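You operate a simulated robot arm through the tools that you are given. There is no shell and no other tool. Be economical: measure what you need, move in short steps, check, and stop when the job is done.

You run a simulated robot arm. Do the job below in one go: nothing can be reset, and whatever is moved stays where it is left.

Task
Preset the tuner: plunger on 2, stub three on 5; lock both and switch on.
Fine: under 2 % reflected; leave the other stubs as set and the microwaves on.
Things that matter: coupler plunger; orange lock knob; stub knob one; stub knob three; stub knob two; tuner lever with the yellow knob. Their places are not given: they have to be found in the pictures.

Only the result counts: the job must be done as asked and must still hold three seconds after the hand-in. Knocking over, shifting, dropping, spilling or breaking anything else fails it.

Robot
A 7-joint arm with a two-finger parallel gripper, fixed in place. Base frame: the origin is at the foot of the arm, x ahead of it, y to its left, z up. Units: cm, rad, N and s.
With the tool pointing down near the work surface it reaches from about 22 to 74 cm from the base axis. Its first joint turns from -2.897 to 2.897 rad. Payload 1.57 kg.
The TCP is the grasp point between the finger pads, 3 cm short of the fingertips. In the tool frame z runs along the fingers and y along their closing line. Largest opening 11 cm; finger width 2.4, thickness 1.2; the body of the gripper, 4.8 by 11.2 cm, starts 7.8 cm behind the TCP.
Orientation is told as [roll, pitch, yaw] about the base's x, y, z axes, in that order, counted from this pose: with the fingers straight down and closing along the base's y, the tool's x points along the base's -x, its y along +y and its z along -z.

Tools
- The arm moves only by the tool send_rows. Its argument "series" is a list that holds one entry, the list of rows, each a list of 7 numbers: the shift along the tool's x, y, z in cm, then the turn, a rotation vector about the tool's x, y, z in rad, then the opening, from 0 (shut) to 1 (fully open). In form: [[[tx, ty, tz, rx, ry, rz, claw], ...]]. A call has 1 to 8 rows; each row is the pose to reach, as a shift and turn from the pose commanded when the call began, along the tool's axes at that moment. Each row takes 0.2 s and may step no farther than 5 cm and 0.15 rad from the row before; otherwise, or with a gripper value out of range, the whole call is refused. A pose out of reach is approached as far as the arm can. The call stops where the force on the tool passes 40 N (or 10 N more than at its start, if that is more) or the arm is blocked; 0.2 s more then pass. Each finger travels about 4.5 cm/s and halts on what it meets, pressing with about 25 N; the grip force reading is that of the motor and also rises with nothing between the fingers. The clock runs only during rows and for 0.2 s after the last one: add rows that repeat a pose to give the fingers time. It gives the time, the measured TCP pose, the force on the tool (base axes), the opening and the grip force at its end, in the units of the frame above (readings bear some noise), with the torque about the TCP (base axes, N m) and any sound that the robot's microphone picked up.
- Cameras (640 x 400 px; columns grow to the right, rows downward): "scene" is fixed at [23.3, 51.46, 155.95]; the picture's right is [0.01, 1.00, 0.00], its down [0.97, -0.01, -0.24] and it looks along [-0.24, 0.00, -0.97] (base axes); focal length 266 px, centre (320, 200). "wrist" rides on the gripper at [7, 1.6, -14.1] in the tool frame; the picture's right is [-0.23, 0.97, 0.00], its down [-0.85, -0.20, -0.48] and it looks along [-0.47, -0.11, 0.88] (tool axes); focal length 222 px, centre (320, 200).
- capture(camera): a new picture of that camera. It takes no simulated time.
- lift_body(by): slides the trunk up (or, below 0, down) by that many cm; the arm rides with it, the base frame stays. It gives what a move gives, with no picture.
- locate(camera, pixels): for up to 12 pixels [column, row] of the newest picture of that camera ("zoom" is the newest enlarged one), the place [x, y, z] in the base frame of the surface seen there, good to about 0.2 cm, but the place of the scene camera against the robot may be out by one fixed shift of up to 2.5 cm in any direction. It takes no simulated time.
- close_up(camera, box): a new picture of the part [left, top, right, bottom] of that camera's present view, enlarged. It takes no simulated time.
- job_done(): hands the job in; it is judged then, once.

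Work in short steps. Measure before you move; look again where a grasp or a placing could have gone wrong, and mend it. You have 80 turns and 54 pictures in all, those below and enlarged ones among them. Open the gripper and draw the arm clear of the work before you hand the job in, unless the task says otherwise; then end with one line.

The tools are called after ">>>" as a command line: name --argument value ..., lists and objects as JSON in quotes. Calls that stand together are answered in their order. send_rows: Moves the arm, as the interface text tells. Its arguments: {"type":"object","properties":{"series":{"type":"array"}},"required":["series"]} The other tools are called the same way: lift_body (by) slides the trunk up or down; capture (camera) takes a picture; locate (camera, pixels) gives the place of the surface under pixels of a picture; close_up (camera, box) takes an enlarged picture of a part of a camera's view; job_done () hands the job in.

At the start:

```text
time_s: 0.0
tcp_pos: [0.37, 41.04, 120.17]
ee_rot: [0.001, 0.001, 0.0]
contact_force: [-0.1, -0.6, 0.0]
moment: [0.02, -0.01, 0.0]
opening: 10.98
finger_force: 0.1
trunk travel left (down, up): [-52.5, 6.5]
```

scene: 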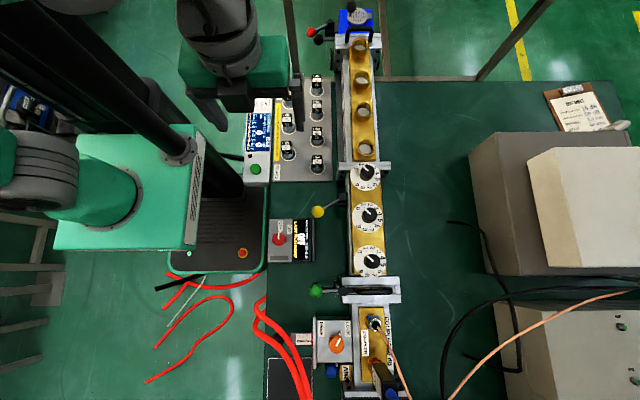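
wrist: 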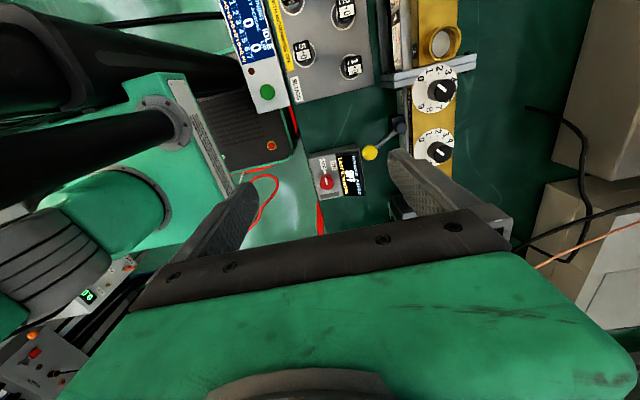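

The scene shows a waveguide with three white stub dials (367,175), (368,215), (370,260), a yellow-knob lever at (318,211), an orange knob at (336,343) and a control box with a red button. I enlarge those regions.

>>> close_up --camera "scene" --box '[260, 150, 420, 250]'

>>> close_up --camera "scene" --box '[260, 240, 420, 400]'

>>> close_up --camera "scene" --box '[230, 0, 400, 190]'

```text
4.00 times, centred on (340, 200) of scene
```

zoom: 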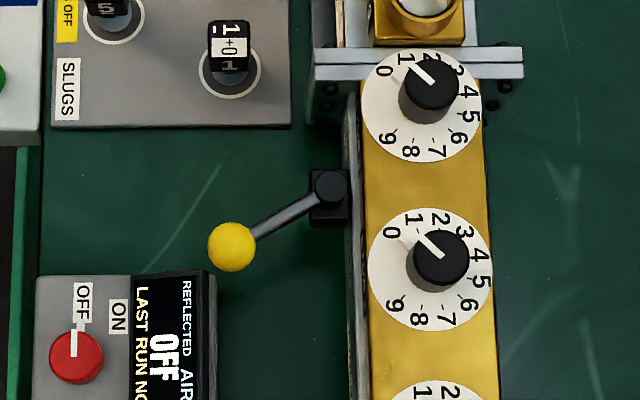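

```text
2.50 times, centred on (340, 320) of scene
```

zoom: 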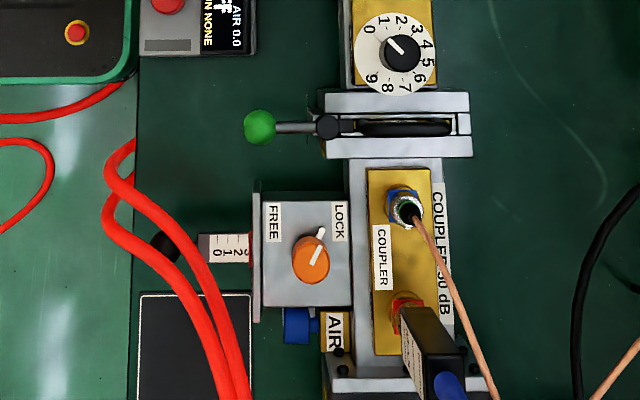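

```text
2.11 times, centred on (315, 95) of scene
```

zoom: 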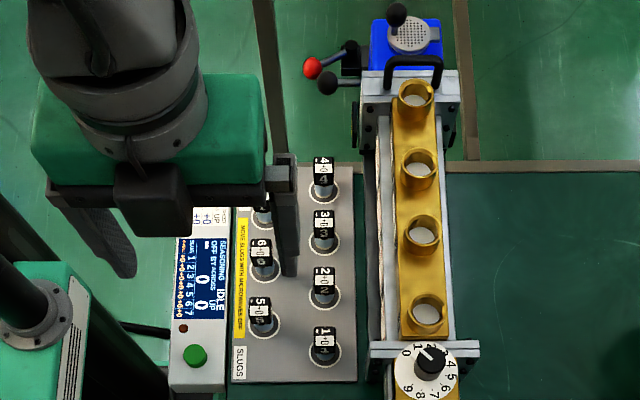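

I enlarge further on the displays, lock box and stub labels.

>>> close_up --camera "scene" --box '[264, 212, 328, 268]'

>>> close_up --camera "scene" --box '[290, 310, 360, 390]'

>>> close_up --camera "scene" --box '[330, 155, 400, 285]'

>>> close_up --camera "scene" --box '[236, 90, 340, 186]'

```text
7.14 times, centred on (296, 240) of scene
```

zoom: 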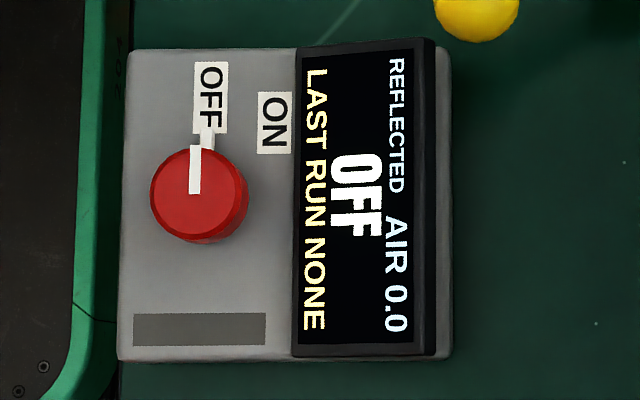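

```text
5.00 times, centred on (325, 350) of scene
```

zoom: 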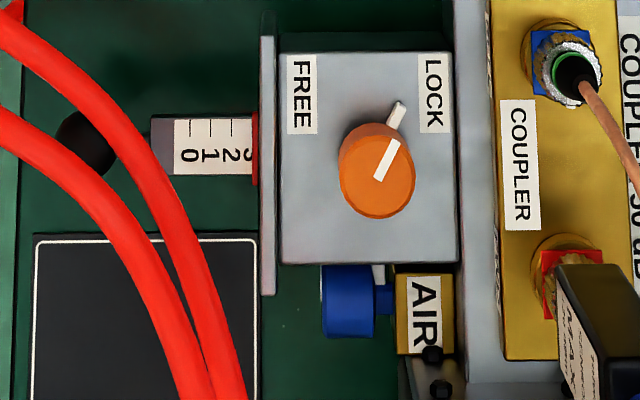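

```text
3.08 times, centred on (365, 220) of scene
```

zoom: 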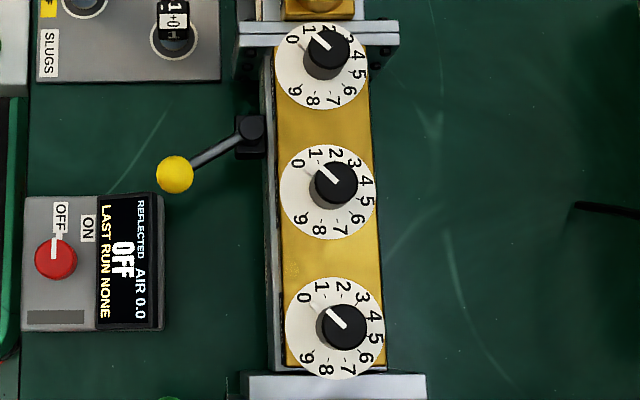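

```text
4.17 times, centred on (288, 138) of scene
```

zoom: 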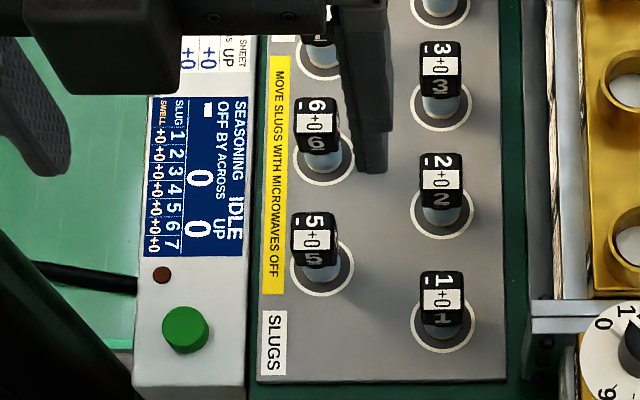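

I measure common points in both cameras to get the scene camera shift: yellow ball, red knob, dials.

>>> locate --camera "wrist" --pixels '[[369, 152], [326, 182], [439, 95], [439, 152], [420, 85], [415, 140], [347, 168]]'

>>> capture --camera "scene"

>>> locate --camera "scene" --pixels '[[318, 212], [279, 239], [368, 172], [370, 213], [372, 260], [336, 343], [300, 341], [358, 222], [318, 331], [303, 240]]'

```text
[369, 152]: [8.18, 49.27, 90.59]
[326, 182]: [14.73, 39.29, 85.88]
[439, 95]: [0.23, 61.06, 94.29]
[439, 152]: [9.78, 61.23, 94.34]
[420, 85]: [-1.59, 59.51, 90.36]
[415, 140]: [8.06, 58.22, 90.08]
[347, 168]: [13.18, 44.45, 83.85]
```

```text
44 pictures are left
```

scene: 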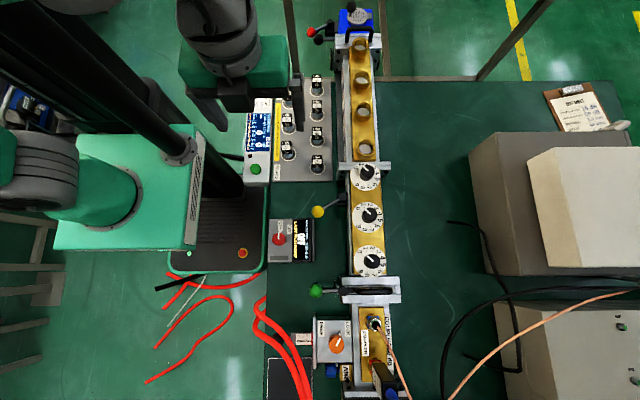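

```text
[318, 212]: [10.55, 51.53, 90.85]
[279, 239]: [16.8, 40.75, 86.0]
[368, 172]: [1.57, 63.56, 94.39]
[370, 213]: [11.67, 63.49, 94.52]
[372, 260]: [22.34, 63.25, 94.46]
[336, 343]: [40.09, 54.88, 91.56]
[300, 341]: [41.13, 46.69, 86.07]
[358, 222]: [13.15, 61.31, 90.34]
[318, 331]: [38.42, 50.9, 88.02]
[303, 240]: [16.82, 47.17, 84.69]
```

The scene camera reads about [+2.0, +2.2, +0.1] too far. I move the arm over the tuner for a close wrist view.

>>> send_rows --series '[[[-3, 2.5, 1, 0, 0, 0, 1], [-6, 5, 2, 0, 0, 0, 1], [-9, 7.5, 3, 0, 0, 0, 1], [-12, 10, 4, 0, 0, 0, 1], [-12, 10, 4, 0, 0, 0, 1]]]'

>>> capture --camera "wrist"

```text
time_s: 1.2
tcp_pos: [12.45, 50.93, 115.93]
ee_rot: [0.001, 0.001, -0.001]
contact_force: [0.4, 0.2, -0.3]
moment: [0.0, 0.01, 0.03]
opening: 11.03
finger_force: 0.0
trunk travel left (down, up): [-52.5, 6.5]
```

```text
43 pictures are left
```

wrist: 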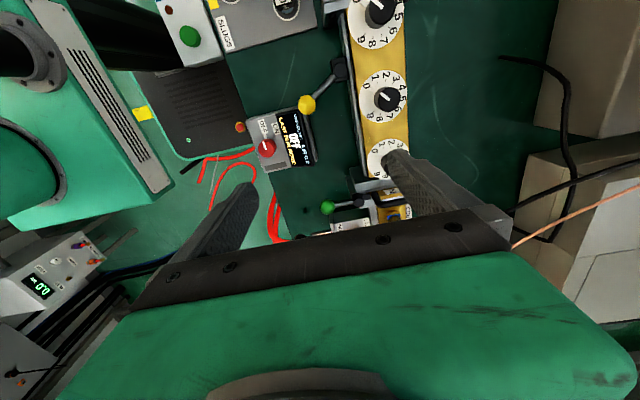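

The wrist view shows the dials from above; I enlarge for any numbering labels on the tuner and lever.

>>> close_up --camera "wrist" --box '[290, 0, 430, 130]'

>>> close_up --camera "wrist" --box '[300, 80, 440, 240]'

```text
3.08 times, centred on (360, 65) of wrist
```

zoom: 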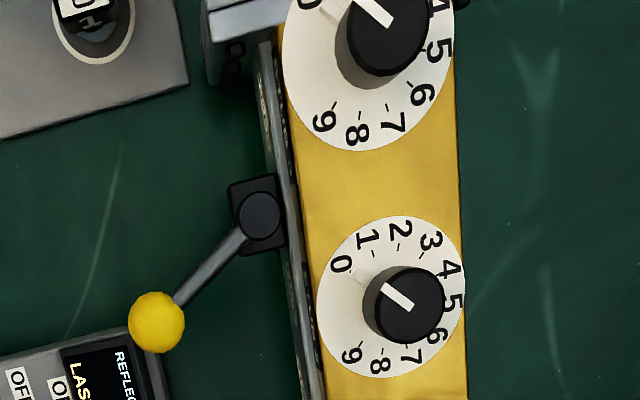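

```text
2.50 times, centred on (370, 160) of wrist
```

zoom: 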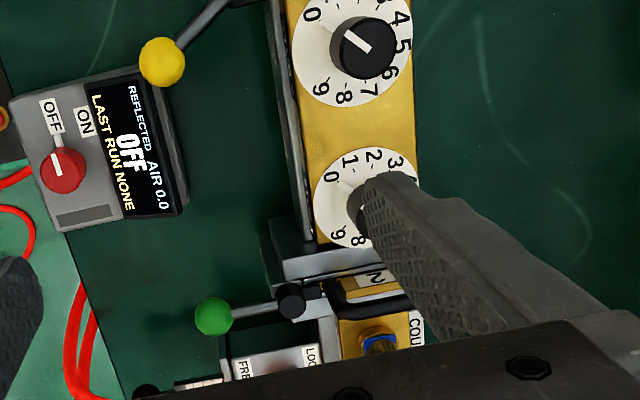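

There seem to be markings on the waveguide's near side plate. I tilt the tool toward +y while drawing back, to view the side.

>>> send_rows --series '[[[1.5, -1.3, 2, -0.14, 0, 0, 1], [3, -2.6, 4, -0.28, 0, 0, 1], [4.5, -3.9, 6, -0.42, 0, 0, 1], [6, -5.2, 8, -0.56, 0, 0, 1], [7.5, -6.5, 10, -0.7, 0, 0, 1], [9, -7.8, 12, -0.84, 0, 0, 1], [10, -9, 14, -0.98, 0, 0, 1], [10, -9, 14, -1.0, 0, 0, 1]]]'

>>> capture --camera "wrist"

```text
time_s: 3.0
tcp_pos: [2.37, 41.98, 102.17]
ee_rot: [1.0, 0.0, -0.002]
contact_force: [0.3, 0.1, -0.7]
moment: [0.0, -0.01, -0.01]
opening: 10.98
finger_force: 0.0
trunk travel left (down, up): [-52.5, 6.5]
```

```text
40 pictures are left
```

wrist: 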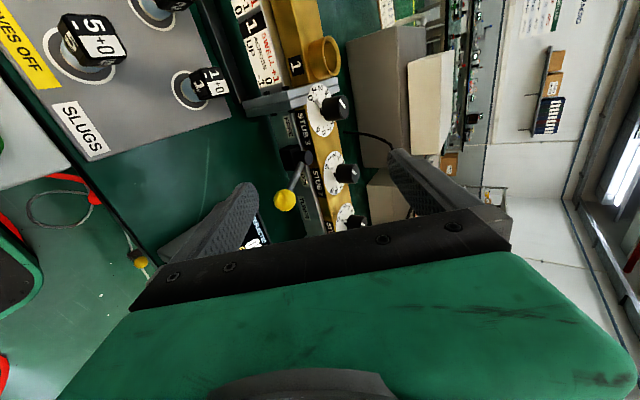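

Labels "STUB …" are now visible at (305,125)–(330,225); I enlarge them.

>>> close_up --camera "wrist" --box '[260, 80, 380, 240]'

>>> close_up --camera "wrist" --box '[270, 100, 340, 170]'

```text
2.50 times, centred on (320, 160) of wrist
```

zoom: 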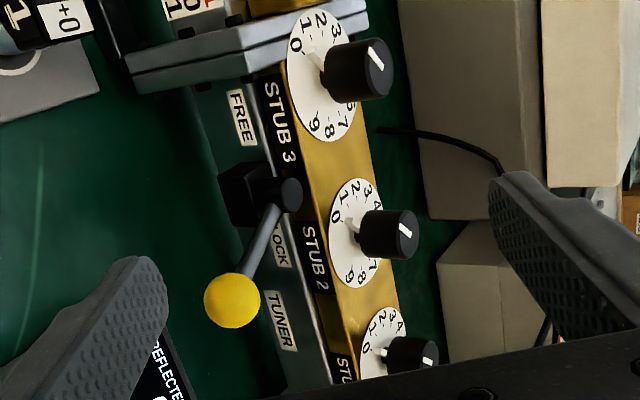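

```text
5.71 times, centred on (305, 135) of wrist
```

zoom: 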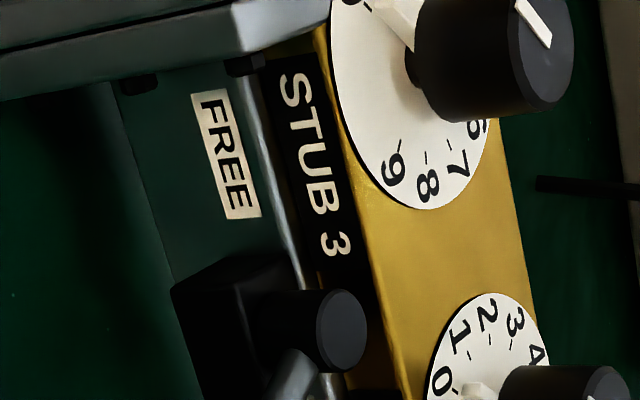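

Stub 3 is the farthest-back one (x≈0), and the yellow lever swings horizontally from LOCK (now, +x side) to FREE (−x side). I measure pivot, labels and knob tops.

>>> locate --camera "wrist" --pixels '[[308, 157], [288, 127], [305, 178], [285, 200], [344, 107], [349, 173], [316, 104], [330, 168], [332, 103], [298, 182]]'

```text
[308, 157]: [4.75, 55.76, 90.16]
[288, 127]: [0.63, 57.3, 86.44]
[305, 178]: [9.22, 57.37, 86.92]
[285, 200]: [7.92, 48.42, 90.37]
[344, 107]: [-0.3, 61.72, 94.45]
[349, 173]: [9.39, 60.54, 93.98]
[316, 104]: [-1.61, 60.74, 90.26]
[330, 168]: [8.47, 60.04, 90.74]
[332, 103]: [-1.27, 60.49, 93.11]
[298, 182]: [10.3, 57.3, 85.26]
```

Pivot ≈ (4.7,55.5), ball ≈ (8,49,89.6). I return to tool-down beyond the ball on its +x side with closed fingers.

>>> send_rows --series '[[[-1.3, 0.3, 1, 0.143, 0, 0, 0.5], [-2.6, 0.6, 2, 0.286, 0, 0, 0], [-3.9, 0.9, 3.1, 0.429, 0, 0, 0], [-5.2, 1.2, 4.2, 0.571, 0, 0, 0], [-6.5, 1.5, 5.2, 0.714, 0, 0, 0], [-7.8, 1.8, 6.2, 0.857, 0, 0, 0], [-9.1, 2.1, 7.3, 1.0, 0, 0, 0], [-9.1, 2.1, 7.3, 1.0, 0, 0, 0]]]'

>>> capture --camera "wrist"

```text
time_s: 4.8
tcp_pos: [11.48, 49.42, 100.0]
ee_rot: [-0.001, 0.0, 0.0]
contact_force: [-0.2, 0.1, -0.5]
moment: [-0.05, 0.03, 0.02]
opening: 0.0
finger_force: 21.4
trunk travel left (down, up): [-52.5, 6.5]
```

```text
37 pictures are left
```

wrist: 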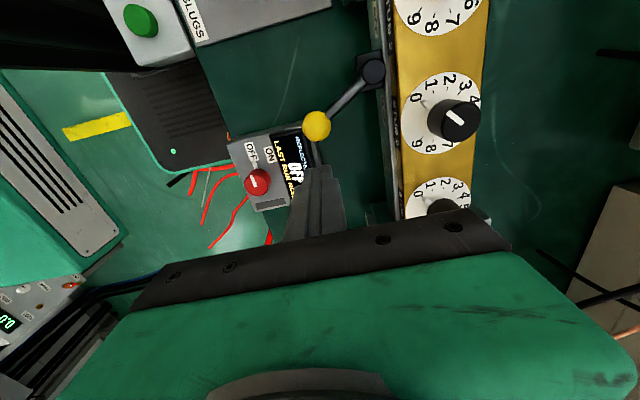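

Finger is clear on the +x side. Lower to z≈91.3 and sweep the ball along its arc toward FREE.

>>> send_rows --series '[[[0, 0.3, 4.5, 0, 0, 0, 0], [0, 0.6, 8.6, 0, 0, 0, 0], [1.5, 0.8, 8.6, 0, 0, 0, 0], [2.7, 0.3, 8.6, 0, 0, 0, 0], [3.8, -0.3, 8.6, 0, 0, 0, 0], [5.0, -0.8, 8.6, 0, 0, 0, 0], [6.2, -1.0, 8.6, 0, 0, 0, 0], [7.0, -1.0, 8.6, 0, 0, 0, 0]]]'

>>> capture --camera "wrist"

```text
time_s: 6.6
tcp_pos: [4.68, 48.28, 91.37]
ee_rot: [-0.001, 0.0, -0.002]
contact_force: [1.1, -0.1, 0.2]
moment: [0.01, -0.01, 0.01]
opening: 0.01
finger_force: 22.1
trunk travel left (down, up): [-52.5, 6.5]
```

```text
36 pictures are left
```

wrist: 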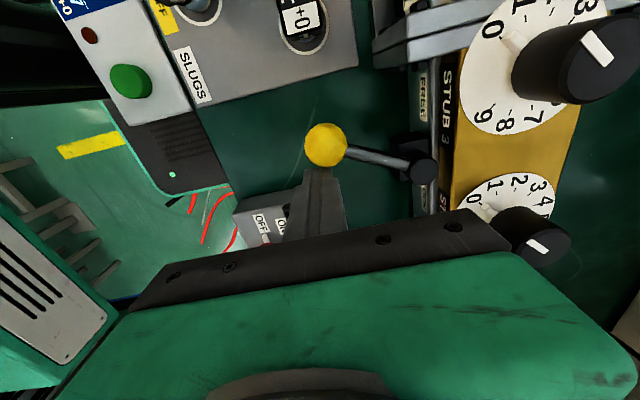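

The lever is moving; I measure the ball now at (326,143).

>>> locate --camera "wrist" --pixels '[[326, 143], [423, 168], [419, 95]]'

>>> send_rows --series '[[[0.8, 0.0, 0, 0, 0, 0, 0], [1.6, 0.2, 0, 0, 0, 0, 0], [2.4, 0.4, 0, 0, 0, 0, 0]]]'

>>> capture --camera "wrist"

```text
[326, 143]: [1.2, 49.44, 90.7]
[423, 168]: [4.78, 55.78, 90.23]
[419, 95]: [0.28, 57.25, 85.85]
```

```text
time_s: 7.2
tcp_pos: [3.79, 48.18, 91.41]
ee_rot: [-0.004, -0.011, -0.025]
contact_force: [39.0, -4.3, 5.2]
moment: [-0.02, -0.71, -0.37]
opening: 0.0
finger_force: 21.4
trunk travel left (down, up): [-52.5, 6.5]
stopped in row 3: the force on the tool passed its limit (the readings are from after the stop); the commanded pose is now the measured one
```

```text
35 pictures are left
```

wrist: 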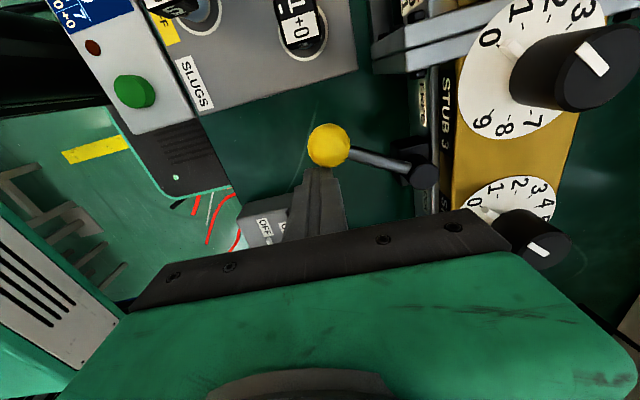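

The lever is at its FREE stop. I back off, rise, and measure flange/tube heights near stub 3.

>>> send_rows --series '[[[-2, -0.3, 0, 0, 0, 0, 0], [-2, -0.3, -5, 0, 0, 0, 0.4], [-1, 3, -9, 0, 0, 0, 0.4], [1, 7, -9, 0, 0, 0, 0.4], [3, 10, -9, 0, 0, 0, 0.4], [3, 12.5, -9, 0, 0, 0, 0.4], [3, 12.5, -9, 0, 0, 0, 0.4]]]'

>>> capture --camera "wrist"

>>> locate --camera "scene" --pixels '[[366, 143], [350, 166], [383, 168], [360, 160], [366, 162]]'

```text
refused: row 3 steps farther than a row can; nothing moved
```

```text
34 pictures are left
```

wrist: 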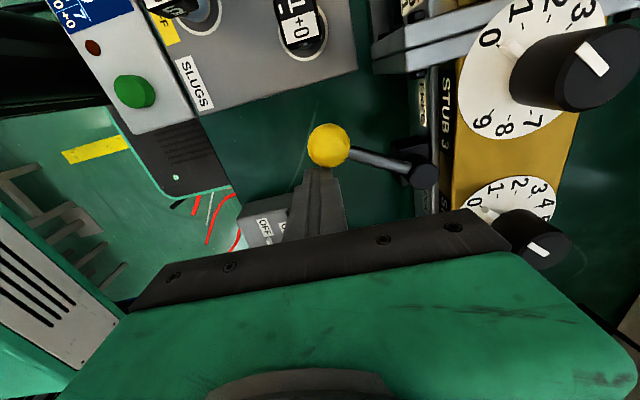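

```text
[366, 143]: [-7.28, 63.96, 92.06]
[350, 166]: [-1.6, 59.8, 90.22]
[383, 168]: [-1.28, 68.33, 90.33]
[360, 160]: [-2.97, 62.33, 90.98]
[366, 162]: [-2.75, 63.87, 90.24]
```

Row step was too large; I redo it with smaller steps.

>>> send_rows --series '[[[-2, -0.3, 0, 0, 0, 0, 0], [-2, -0.3, -4.5, 0, 0, 0, 0.2], [-1.5, 1, -9, 0, 0, 0, 0.4], [0, 4.5, -11, 0, 0, 0, 0.4], [1.5, 8.5, -11, 0, 0, 0, 0.5], [3, 11, -11, 0, 0, 0, 0.5], [3, 12.5, -11, 0, 0, 0, 0.5]]]'

>>> capture --camera "wrist"

```text
time_s: 8.8
tcp_pos: [0.21, 60.98, 102.26]
ee_rot: [-0.003, -0.007, -0.013]
contact_force: [0.5, -0.1, 0.2]
moment: [0.03, 0.0, 0.04]
opening: 5.48
finger_force: 0.1
trunk travel left (down, up): [-52.5, 6.5]
```

```text
33 pictures are left
```

wrist: 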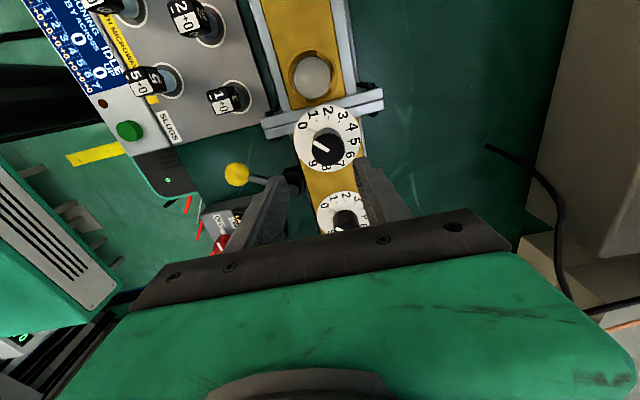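

Now the stub-3 knob is at (329,148). I locate its top rim points, and dial rim, for the axis.

>>> close_up --camera "wrist" --box '[280, 95, 376, 180]'

>>> locate --camera "wrist" --pixels '[[329, 148], [315, 150], [341, 146], [330, 160], [327, 138], [297, 141], [360, 137], [320, 107], [335, 170]]'

```text
4.71 times, centred on (328, 138) of wrist
```

zoom: 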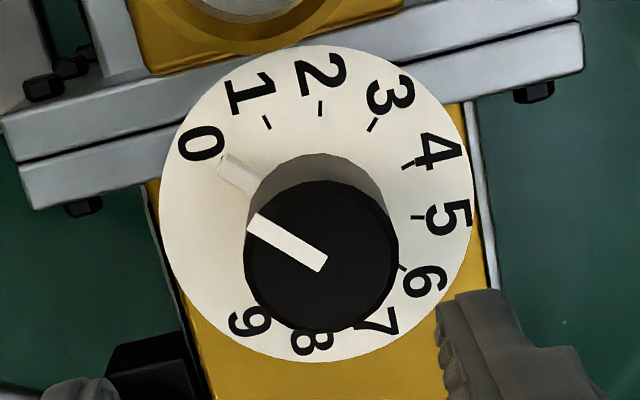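

```text
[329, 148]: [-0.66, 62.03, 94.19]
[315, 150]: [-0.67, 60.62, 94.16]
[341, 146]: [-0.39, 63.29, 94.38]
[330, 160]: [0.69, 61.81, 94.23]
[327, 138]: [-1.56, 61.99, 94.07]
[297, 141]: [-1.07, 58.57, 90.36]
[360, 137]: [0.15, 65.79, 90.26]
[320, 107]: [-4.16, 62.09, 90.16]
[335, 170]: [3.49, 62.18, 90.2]
```

Knob axis ≈ (−0.4, 62.1), diameter ~2.9, top 94.2; pointer at 0. Move over the axis and pre-turn the hand +1.2 rad (counter-clockwise).

>>> send_rows --series '[[[0.3, 0.6, 0, 0, 0, -0.15, 0.5], [0.6, 1.1, 0, 0, 0, -0.3, 0.5], [0.6, 1.1, 0, 0, 0, -0.45, 0.5], [0.6, 1.1, 0, 0, 0, -0.6, 0.5], [0.6, 1.1, 0, 0, 0, -0.75, 0.5], [0.6, 1.1, 0, 0, 0, -0.9, 0.5], [0.6, 1.1, 0, 0, 0, -1.05, 0.5], [0.6, 1.1, 0, 0, 0, -1.2, 0.5]]]'

```text
time_s: 10.7
tcp_pos: [-0.23, 62.06, 102.2]
ee_rot: [-0.009, 0.001, 1.191]
contact_force: [-0.8, 0.3, -1.3]
moment: [-0.04, 0.01, -0.02]
opening: 5.5
finger_force: 0.1
trunk travel left (down, up): [-52.5, 6.5]
```

Yaw reached. Descend to z≈94.3 and close on the knob.

>>> send_rows --series '[[[0, 0, 3, 0, 0, 0, 0.5], [0, 0, 6, 0, 0, 0, 0.5], [0, 0, 7.9, 0, 0, 0, 0.5], [0, 0, 7.9, 0, 0, 0, 0], [0, 0, 7.9, 0, 0, 0, 0], [0, 0, 7.9, 0, 0, 0, 0], [0, 0, 7.9, 0, 0, 0, 0]]]'

>>> capture --camera "scene"

```text
time_s: 12.2
tcp_pos: [-0.28, 61.97, 94.22]
ee_rot: [-0.008, 0.001, 1.188]
contact_force: [-4.2, 1.7, -3.9]
moment: [0.91, 0.95, 0.0]
opening: 3.36
finger_force: 37.9
trunk travel left (down, up): [-52.5, 6.5]
```

```text
31 pictures are left
```

scene: 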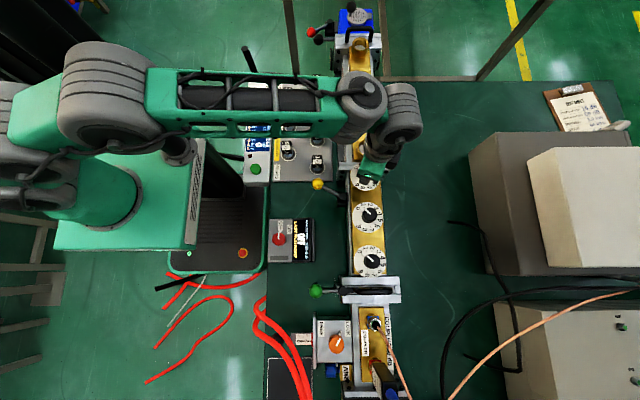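

Knob gripped (3.36). Turn clockwise 1.2 rad.

>>> send_rows --series '[[[0, 0, 0, 0, 0, 0.15, 0], [0, 0, 0, 0, 0, 0.3, 0], [0, 0, 0, 0, 0, 0.45, 0], [0, 0, 0, 0, 0, 0.6, 0], [0, 0, 0, 0, 0, 0.75, 0], [0, 0, 0, 0, 0, 0.9, 0], [0, 0, 0, 0, 0, 1.05, 0], [0, 0, 0, 0, 0, 1.2, 0]]]'

```text
time_s: 14.1
tcp_pos: [-0.29, 62.02, 94.31]
ee_rot: [-0.002, -0.008, -0.014]
contact_force: [-12.2, -4.0, 0.0]
moment: [0.55, 0.75, 0.0]
opening: 3.3
finger_force: 41.2
trunk travel left (down, up): [-52.5, 6.5]
```

Turned smoothly; some side force toward −x, so I ease 0.1 cm that way and turn another 1.2 rad.

>>> send_rows --series '[[[0.1, 0, 0, 0, 0, 0.15, 0], [0.1, 0, 0, 0, 0, 0.3, 0], [0.1, 0, 0, 0, 0, 0.45, 0], [0.1, 0, 0, 0, 0, 0.6, 0], [0.1, 0, 0, 0, 0, 0.75, 0], [0.1, 0, 0, 0, 0, 0.9, 0], [0.1, 0, 0, 0, 0, 1.05, 0], [0.1, 0, 0, 0, 0, 1.2, 0]]]'

>>> close_up --camera "wrist" --box '[230, 60, 430, 240]'

```text
time_s: 15.8
tcp_pos: [-0.17, 62.01, 94.33]
ee_rot: [0.007, -0.006, -1.216]
contact_force: [-5.7, -4.4, -0.3]
moment: [-1.25, 0.83, 0.01]
opening: 3.31
finger_force: 40.8
trunk travel left (down, up): [-52.5, 6.5]
```

```text
2.22 times, centred on (330, 150) of wrist
```

zoom: 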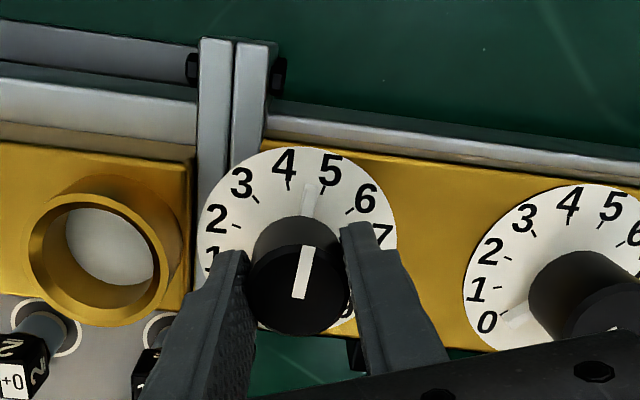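

Pointer sits at about 4.6 of the dial; turn 0.21 rad more to reach 5.

>>> send_rows --series '[[[0, 0, 0, 0, 0, 0.11, 0], [0, 0, 0, 0, 0, 0.21, 0], [0, 0, 0, 0, 0, 0.21, 0]]]'

>>> close_up --camera "wrist" --box '[270, 100, 390, 200]'

```text
time_s: 16.6
tcp_pos: [-0.37, 62.18, 94.39]
ee_rot: [0.013, -0.003, -1.424]
contact_force: [-5.7, 4.2, -2.0]
moment: [-0.97, 0.99, 0.0]
opening: 3.32
finger_force: 40.6
out of reach, approached as far as the arm can: row 2
trunk travel left (down, up): [-52.5, 6.5]
```

```text
4.00 times, centred on (330, 150) of wrist
```

zoom: 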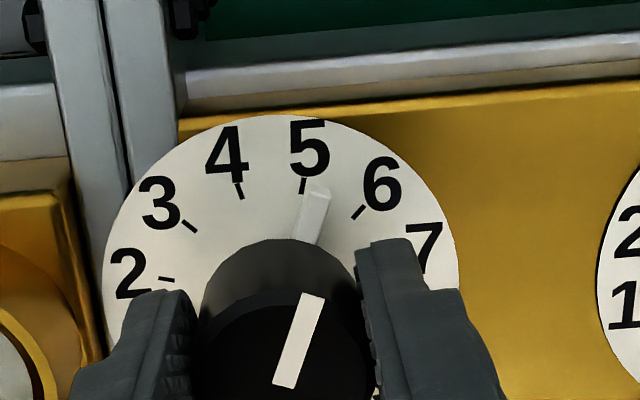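

Pointer appears at ~5–5.15. I release, rise, and check from above.

>>> send_rows --series '[[[0, 0, 0, 0, 0, 0, 0.4], [0, 0, 0, 0, 0, 0, 0.5], [0, 0, 0, 0, 0, 0, 0.5], [0, 0, -3, 0, 0, 0, 0.5], [0, 0, -7, 0, 0, -0.1, 0.5], [0, 0, -8, 0, 0, -0.25, 0.5], [0, 0, -8, 0, 0, -0.4, 0.5], [0, 0, -8, 0, 0, -0.55, 0.5]]]'

>>> close_up --camera "wrist" --box '[270, 90, 390, 190]'

```text
time_s: 18.4
tcp_pos: [-0.49, 62.01, 102.28]
ee_rot: [0.003, -0.008, -0.87]
contact_force: [-0.2, 0.6, 0.2]
moment: [-0.02, 0.02, 0.01]
opening: 5.51
finger_force: 0.1
trunk travel left (down, up): [-52.5, 6.5]
```

```text
4.00 times, centred on (330, 140) of wrist
```

zoom: 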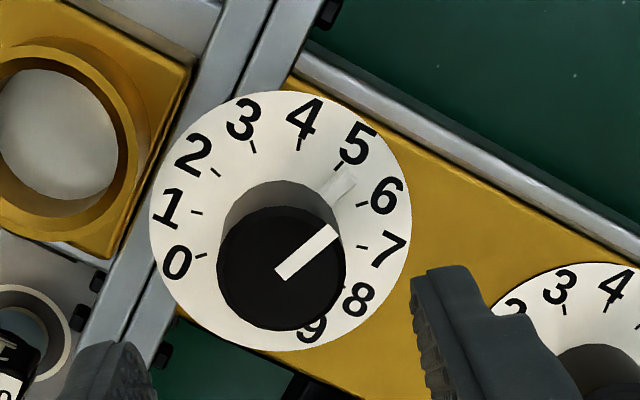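

The wrist view is oblique (pointer maybe 5.1–5.2). I draw the arm aside and read the dial with the near-vertical scene camera.

>>> send_rows --series '[[[-2.2, -1.8, 0, 0, 0, -0.145, 0.5], [-4.4, -3.6, 0, 0, 0, -0.29, 0.5], [-6.6, -5.5, 0, 0, 0, -0.435, 0.4], [-8.8, -7.3, 0, 0, 0, -0.58, 0.2], [-11, -9.2, 0, 0, 0, -0.725, 0], [-13, -11, 0, 0, 0, -0.87, 0], [-13, -11, 0, 0, 0, -0.87, 0]]]'

>>> close_up --camera "scene" --box '[345, 158, 390, 238]'

```text
time_s: 20.1
tcp_pos: [-0.46, 44.98, 102.23]
ee_rot: [-0.001, -0.008, 0.0]
contact_force: [0.5, -0.2, -0.1]
moment: [0.0, 0.0, 0.02]
opening: 0.0
finger_force: 21.3
trunk travel left (down, up): [-52.5, 6.5]
```

```text
5.00 times, centred on (368, 198) of scene
```

zoom: 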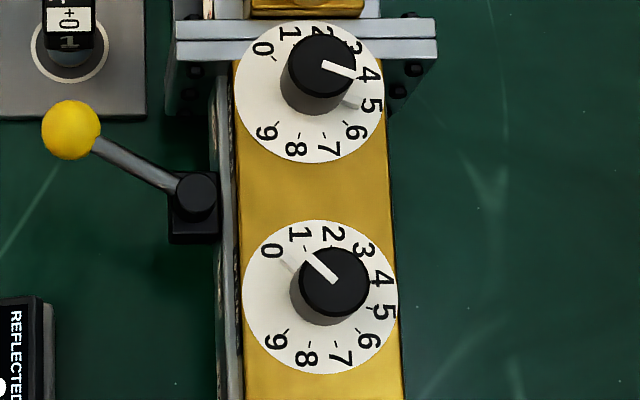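

I enlarge further on the stub‑3 dial for an exact pointer angle.

>>> close_up --camera "scene" --box '[349, 160, 385, 192]'

```text
12.50 times, centred on (367, 176) of scene
```

zoom: 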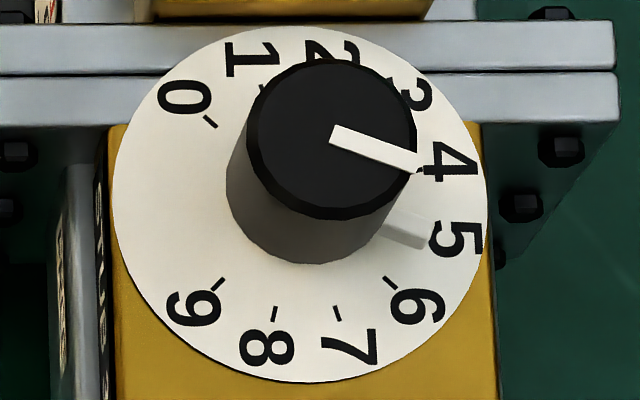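

Pointer is at ≈111° vs 104.7° for 5 (i.e. 5.2). I go back, re-grip, and turn 0.105 rad counter-clockwise.

>>> send_rows --series '[[[0, 4.5, 0, 0, 0, 0, 0.3], [0, 9, 0, 0, 0, 0, 0.5], [0, 13.5, 0, 0, 0, 0, 0.5], [0, 17.1, 0, 0, 0, 0, 0.5], [0, 17.1, 0, 0, 0, 0, 0.5], [0, 17.1, 4, 0, 0, 0, 0.5], [0, 17.1, 7.9, 0, 0, 0, 0.5], [0, 17.1, 7.9, 0, 0, 0, 0.5]]]'

>>> send_rows --series '[[[0, 0, 0, 0, 0, 0, 0], [0, 0, 0, 0, 0, 0, 0], [0, 0, 0, 0, 0, 0, 0], [0, 0, 0, 0, 0, 0, 0], [0, 0, 0, 0, 0, -0.055, 0], [0, 0, 0, 0, 0, -0.11, 0], [0, 0, 0, 0, 0, -0.11, 0]]]'

>>> send_rows --series '[[[0, 0, 0, 0, 0, 0, 0.4], [0, 0, 0, 0, 0, 0, 0.5], [0, 0, 0, 0, 0, 0, 0.5], [0, 0, -4, 0, 0, 0, 0.5], [0, 0, -8, 0, 0, 0, 0.5], [0, -4.5, -8, 0, 0, 0, 0.2], [0, -9, -8, 0, 0, 0, 0], [0, -13.5, -8, 0, 0, 0, 0]]]'

>>> close_up --camera "scene" --box '[349, 160, 385, 192]'

```text
time_s: 21.9
tcp_pos: [-0.12, 61.99, 94.4]
ee_rot: [-0.002, -0.006, -0.002]
contact_force: [0.0, -0.3, 0.2]
moment: [-0.01, 0.03, 0.0]
opening: 5.48
finger_force: 0.0
trunk travel left (down, up): [-52.5, 6.5]
```

```text
time_s: 23.4
tcp_pos: [-0.05, 62.04, 94.4]
ee_rot: [0.0, -0.007, 0.105]
contact_force: [5.6, -3.7, -1.8]
moment: [0.99, -0.93, -0.01]
opening: 3.35
finger_force: 40.9
trunk travel left (down, up): [-52.5, 6.5]
```

```text
time_s: 25.2
tcp_pos: [1.33, 48.53, 102.73]
ee_rot: [-0.003, -0.008, 0.106]
contact_force: [0.1, -0.3, 0.1]
moment: [-0.02, -0.04, 0.03]
opening: 0.02
finger_force: 7.7
trunk travel left (down, up): [-52.5, 6.5]
```

```text
12.50 times, centred on (367, 176) of scene
```

zoom: 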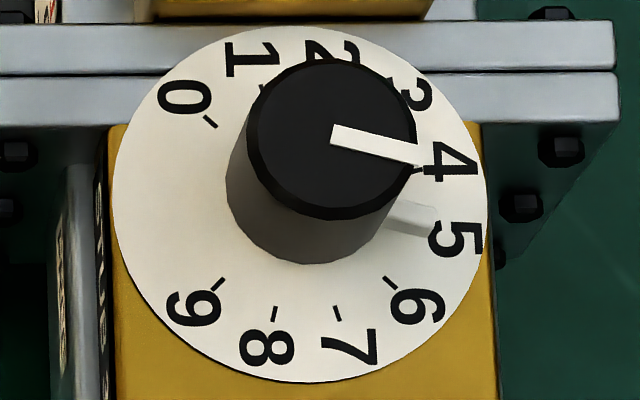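

Pointer ≈105–106°, i.e. 5.0. Next lock the lever; check where slug 1 is relative to the ball's −x side.

>>> capture --camera "wrist"

>>> capture --camera "scene"

>>> locate --camera "scene" --pixels '[[318, 159], [316, 172], [318, 184], [334, 174], [330, 160], [332, 197]]'

```text
24 pictures are left
```

wrist: 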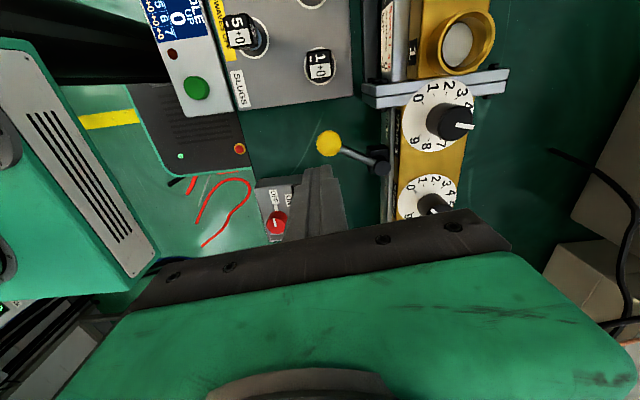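

```text
23 pictures are left
```

scene: 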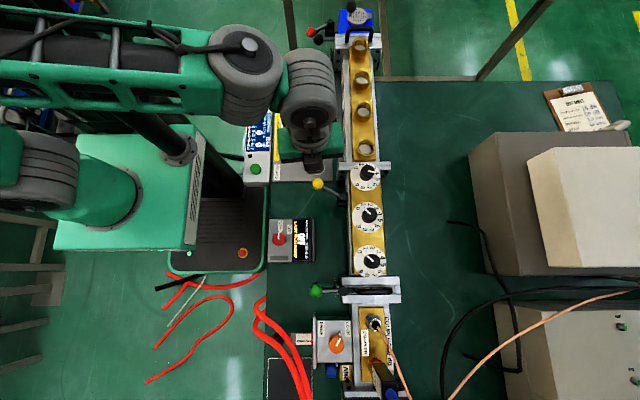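

```text
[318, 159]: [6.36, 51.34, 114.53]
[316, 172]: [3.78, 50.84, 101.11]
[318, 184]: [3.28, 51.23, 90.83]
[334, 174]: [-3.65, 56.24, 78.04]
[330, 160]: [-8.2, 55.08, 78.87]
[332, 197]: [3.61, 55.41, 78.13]
```

Locate the ball and slug 1 in the wrist picture.

>>> locate --camera "wrist" --pixels '[[329, 143], [320, 66], [320, 82], [340, 98], [378, 166], [371, 92], [277, 221], [272, 199], [290, 199]]'

```text
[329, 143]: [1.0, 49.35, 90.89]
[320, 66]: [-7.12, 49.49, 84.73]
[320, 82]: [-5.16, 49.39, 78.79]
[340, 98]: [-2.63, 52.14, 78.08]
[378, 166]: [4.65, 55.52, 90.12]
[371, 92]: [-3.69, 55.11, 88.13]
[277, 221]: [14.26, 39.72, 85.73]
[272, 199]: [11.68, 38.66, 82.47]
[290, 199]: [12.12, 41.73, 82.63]
```

Lower on the −x side of the ball and sweep it to LOCK.

>>> send_rows --series '[[[2, 0.8, 0, 0, 0, 0.053, 0], [4.06, 1.54, 0, 0, 0, 0.106, 0], [4.06, 1.54, 4, 0, 0, 0.106, 0], [4.06, 1.54, 8, 0, 0, 0.106, 0], [4.06, 1.54, 11.3, 0, 0, 0.106, 0]]]'

>>> send_rows --series '[[[-2, 0.6, 0, 0, 0, 0, 0], [-3.5, 0.1, 0, 0, 0, 0, 0], [-4.6, -0.5, 0, 0, 0, 0, 0], [-5.8, -1.0, 0, 0, 0, 0, 0], [-7, -1.2, 0, 0, 0, 0, 0], [-8.2, -1.2, 0, 0, 0, 0, 0], [-9.2, -1.0, 0, 0, 0, 0, 0], [-10.2, -0.8, 0, 0, 0, 0, 0]]]'

```text
time_s: 26.4
tcp_pos: [-2.95, 49.79, 91.06]
ee_rot: [-0.002, -0.005, 0.001]
contact_force: [0.4, 1.0, -0.4]
moment: [0.0, 0.0, -0.02]
opening: 0.0
finger_force: 20.9
trunk travel left (down, up): [-52.5, 6.5]
```

```text
time_s: 28.4
tcp_pos: [6.23, 48.9, 91.05]
ee_rot: [-0.008, 0.0, 0.02]
contact_force: [-37.2, -3.0, 2.6]
moment: [0.1, 0.77, 0.13]
opening: 0.0
finger_force: 21.6
trunk travel left (down, up): [-52.5, 6.5]
stopped in row 8: the force on the tool passed its limit (the readings are from after the stop); the commanded pose is now the measured one
```

Lever hit its LOCK stop. Back off, rise, and move toward the plunger/lock box to look.

>>> send_rows --series '[[[1.5, -0.3, 0, 0, 0, 0, 0], [1.5, -0.3, -5, 0, 0, 0, 0], [0, -0.3, -9, 0, 0, 0, 0.3], [-4, 0, -12, 0, 0, 0, 0.4], [-8.5, 0, -13, 0, 0, 0, 0.4], [-13, 0, -13, 0, 0, 0, 0.4], [-17.5, 0, -13, 0, 0, 0, 0.4], [-21, 0, -13, 0, 0, 0, 0.4]]]'

>>> capture --camera "wrist"

```text
time_s: 30.2
tcp_pos: [27.73, 49.3, 104.21]
ee_rot: [-0.011, -0.002, 0.009]
contact_force: [-0.3, -0.5, -0.6]
moment: [-0.02, 0.02, 0.03]
opening: 4.38
finger_force: 0.1
trunk travel left (down, up): [-52.5, 6.5]
```

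```text
22 pictures are left
```

wrist: 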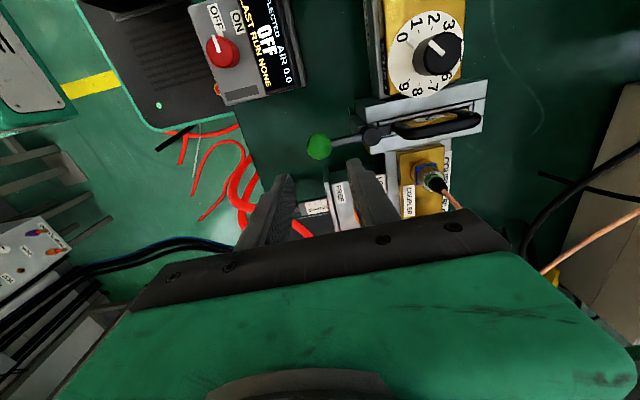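

The lock box is hidden by the hand; I move 14 cm further in +x.

>>> send_rows --series '[[[-3.5, -0.5, -1, 0, 0, 0, 0.4], [-7, -1, -2, 0, 0, 0, 0.4], [-11, -1.5, -3, 0, 0, 0, 0.4], [-15, -1.5, -3, 0, 0, 0, 0.4], [-18, -1.5, -3, 0, 0, 0, 0.4]]]'

>>> capture --camera "wrist"

```text
time_s: 31.4
tcp_pos: [45.74, 47.94, 107.18]
ee_rot: [-0.009, -0.001, 0.009]
contact_force: [-0.4, 0.0, -1.0]
moment: [0.01, 0.01, 0.02]
opening: 4.41
finger_force: 0.0
trunk travel left (down, up): [-52.5, 6.5]
```

```text
21 pictures are left
```

wrist: 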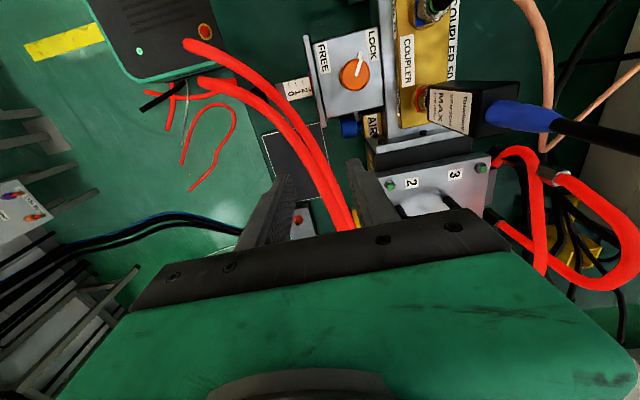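

>>> close_up --camera "wrist" --box '[240, 20, 400, 150]'

>>> locate --camera "wrist" --pixels '[[355, 74], [372, 40], [321, 55], [305, 90], [285, 93], [265, 90], [238, 80], [320, 150], [288, 84], [276, 110], [330, 85], [359, 62]]'

```text
3.08 times, centred on (320, 85) of wrist
```

zoom: 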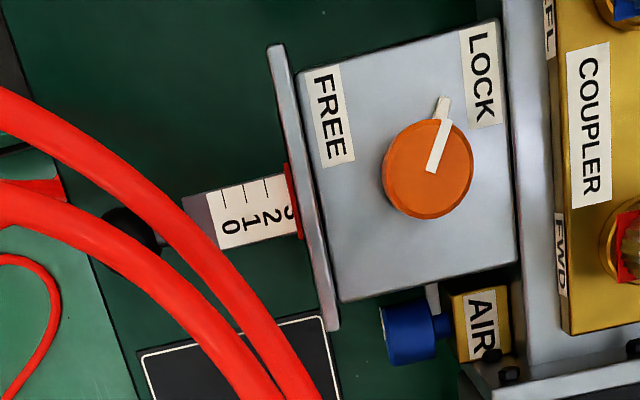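

```text
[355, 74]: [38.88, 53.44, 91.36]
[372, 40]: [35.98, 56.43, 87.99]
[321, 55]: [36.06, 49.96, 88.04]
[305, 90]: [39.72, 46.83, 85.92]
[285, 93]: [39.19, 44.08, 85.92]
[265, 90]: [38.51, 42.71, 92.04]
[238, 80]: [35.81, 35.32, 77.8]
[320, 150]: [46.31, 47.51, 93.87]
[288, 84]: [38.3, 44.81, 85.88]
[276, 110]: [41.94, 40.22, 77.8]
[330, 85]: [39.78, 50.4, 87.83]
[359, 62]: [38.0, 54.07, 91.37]
```

Plunger scale reads about 3 at the red index; rod at z≈85.9, knob under the hoses. I check heights of hoses and coupler sensor around the orange knob (38.9, 53.5).

>>> locate --camera "wrist" --pixels '[[215, 53], [240, 88], [262, 90], [290, 110], [300, 140], [335, 215], [440, 10], [420, 100], [500, 95], [540, 30], [357, 130], [279, 86]]'

>>> locate --camera "zoom" --pixels '[[430, 175], [385, 185], [474, 165], [425, 215], [229, 192], [247, 188], [267, 182], [287, 190], [300, 235], [113, 225], [125, 237], [197, 215]]'

```text
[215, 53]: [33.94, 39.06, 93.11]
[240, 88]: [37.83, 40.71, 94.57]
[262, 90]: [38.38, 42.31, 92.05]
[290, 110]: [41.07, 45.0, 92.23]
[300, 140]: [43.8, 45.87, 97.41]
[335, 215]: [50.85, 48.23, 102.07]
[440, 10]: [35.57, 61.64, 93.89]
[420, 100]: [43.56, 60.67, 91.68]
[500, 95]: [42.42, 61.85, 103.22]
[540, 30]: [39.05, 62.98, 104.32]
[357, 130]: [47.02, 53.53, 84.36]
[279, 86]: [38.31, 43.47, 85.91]
```

```text
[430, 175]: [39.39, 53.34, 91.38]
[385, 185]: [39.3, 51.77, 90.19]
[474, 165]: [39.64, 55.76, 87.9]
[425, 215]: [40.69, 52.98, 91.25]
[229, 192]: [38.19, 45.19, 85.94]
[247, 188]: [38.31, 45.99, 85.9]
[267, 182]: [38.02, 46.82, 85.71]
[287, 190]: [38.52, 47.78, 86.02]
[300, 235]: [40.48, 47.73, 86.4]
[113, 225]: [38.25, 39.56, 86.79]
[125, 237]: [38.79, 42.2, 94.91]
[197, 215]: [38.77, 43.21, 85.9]
```

Knob centre ≈ (39.3, 53.4), top 91.4; a tall cable at y≈62–63. I go above the knob with yaw +0.75, open 5.5 cm.

>>> send_rows --series '[[[1.3, 1.1, 0, 0, 0, -0.15, 0.5], [2.6, 2.2, 0, 0, 0, -0.3, 0.5], [3.9, 3.3, 0, 0, 0, -0.45, 0.5], [5.2, 4.4, 0, 0, 0, -0.6, 0.5], [6.4, 5.4, 0, 0, 0, -0.75, 0.5], [6.4, 5.4, 4, 0, 0, -0.75, 0.5], [6.4, 5.4, 7, 0, 0, -0.75, 0.5], [6.4, 5.4, 7, 0, 0, -0.75, 0.5]]]'

>>> capture --camera "wrist"

```text
time_s: 33.2
tcp_pos: [39.29, 53.08, 100.02]
ee_rot: [-0.007, 0.004, 0.76]
contact_force: [-0.4, -0.4, -0.1]
moment: [0.03, 0.02, 0.04]
opening: 5.5
finger_force: 0.0
trunk travel left (down, up): [-52.5, 6.5]
```

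```text
19 pictures are left
```

wrist: 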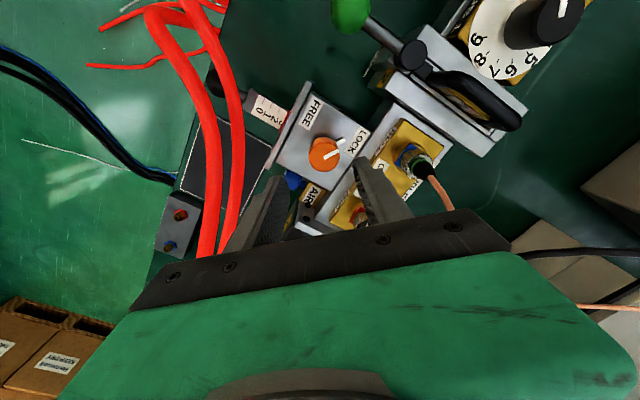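

Locate the knob once more from here.

>>> locate --camera "wrist" --pixels '[[322, 155], [310, 155], [340, 152], [323, 169], [330, 140]]'

```text
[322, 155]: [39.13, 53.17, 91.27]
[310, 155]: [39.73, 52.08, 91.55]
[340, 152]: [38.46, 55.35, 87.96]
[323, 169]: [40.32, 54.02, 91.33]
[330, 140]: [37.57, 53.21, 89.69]
```

Descend onto the orange knob and grip.

>>> send_rows --series '[[[0, 0.25, 4, 0, 0, 0, 0.5], [0, 0.25, 7, 0, 0, 0, 0.5], [0, 0.25, 8.4, 0, 0, 0, 0.5], [0, 0.25, 8.4, 0, 0, 0, 0], [0, 0.25, 8.4, 0, 0, 0, 0], [0, 0.25, 8.4, 0, 0, 0, 0], [0, 0.25, 8.4, 0, 0, 0, 0]]]'

>>> close_up --camera "wrist" --box '[220, 60, 430, 230]'

```text
time_s: 34.8
tcp_pos: [39.11, 53.3, 91.62]
ee_rot: [-0.006, 0.003, 0.761]
contact_force: [-6.1, 6.6, -4.3]
moment: [1.36, 0.28, 0.08]
opening: 3.28
finger_force: 38.1
trunk travel left (down, up): [-52.5, 6.5]
```

```text
2.35 times, centred on (325, 145) of wrist
```

zoom: 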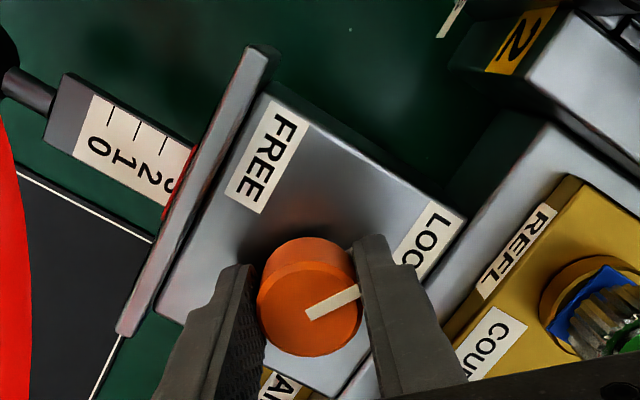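

Gripped. Turn counter-clockwise toward FREE.

>>> send_rows --series '[[[0, 0, 0, 0, 0, -0.15, 0], [0, 0, 0, 0, 0, -0.3, 0], [0, 0, 0, 0, 0, -0.45, 0], [0, 0, 0, 0, 0, -0.6, 0], [0, 0, 0, 0, 0, -0.75, 0], [0, 0, 0, 0, 0, -0.9, 0], [0, 0, 0, 0, 0, -1.0, 0]]]'

>>> close_up --camera "wrist" --box '[220, 60, 430, 230]'

```text
time_s: 36.4
tcp_pos: [39.28, 53.3, 91.59]
ee_rot: [-0.001, 0.007, 1.758]
contact_force: [6.2, 7.2, -4.4]
moment: [-0.98, -0.2, -0.05]
opening: 3.28
finger_force: 40.7
trunk travel left (down, up): [-52.5, 6.5]
```

```text
2.35 times, centred on (325, 145) of wrist
```

zoom: 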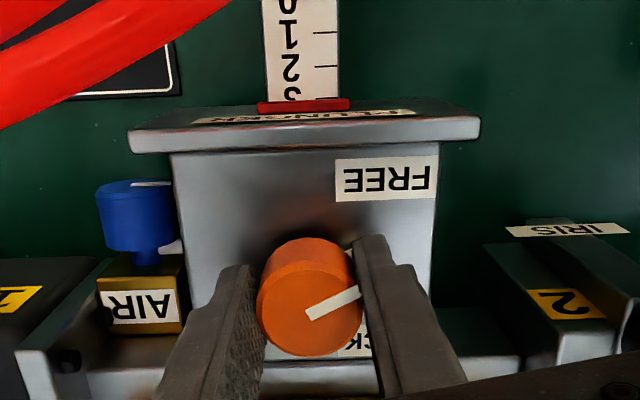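

The knob turned with the hand; pointer is not yet at FREE (up-right). Continue 0.6 rad, watching torque.

>>> send_rows --series '[[[0, 0, 0, 0, 0, -0.12, 0], [0, 0, 0, 0, 0, -0.24, 0], [0, 0, 0, 0, 0, -0.36, 0], [0, 0, 0, 0, 0, -0.48, 0], [0, 0, 0, 0, 0, -0.6, 0]]]'

>>> close_up --camera "wrist" --box '[220, 60, 430, 230]'

```text
time_s: 37.6
tcp_pos: [39.33, 53.43, 91.84]
ee_rot: [0.001, 0.008, 2.362]
contact_force: [13.7, 10.5, -5.2]
moment: [0.51, -0.51, -0.48]
opening: 3.28
finger_force: 40.9
trunk travel left (down, up): [-52.5, 6.5]
```

```text
2.35 times, centred on (325, 145) of wrist
```

zoom: 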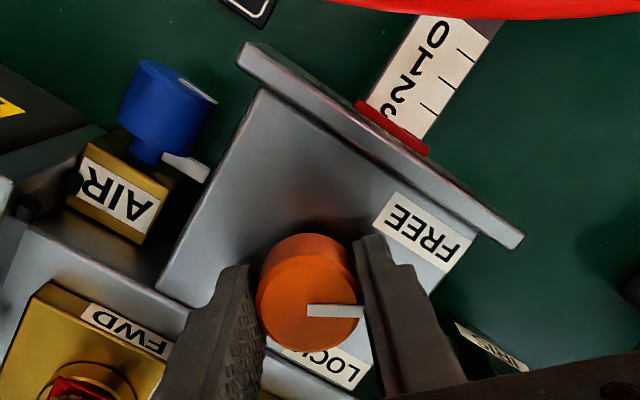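

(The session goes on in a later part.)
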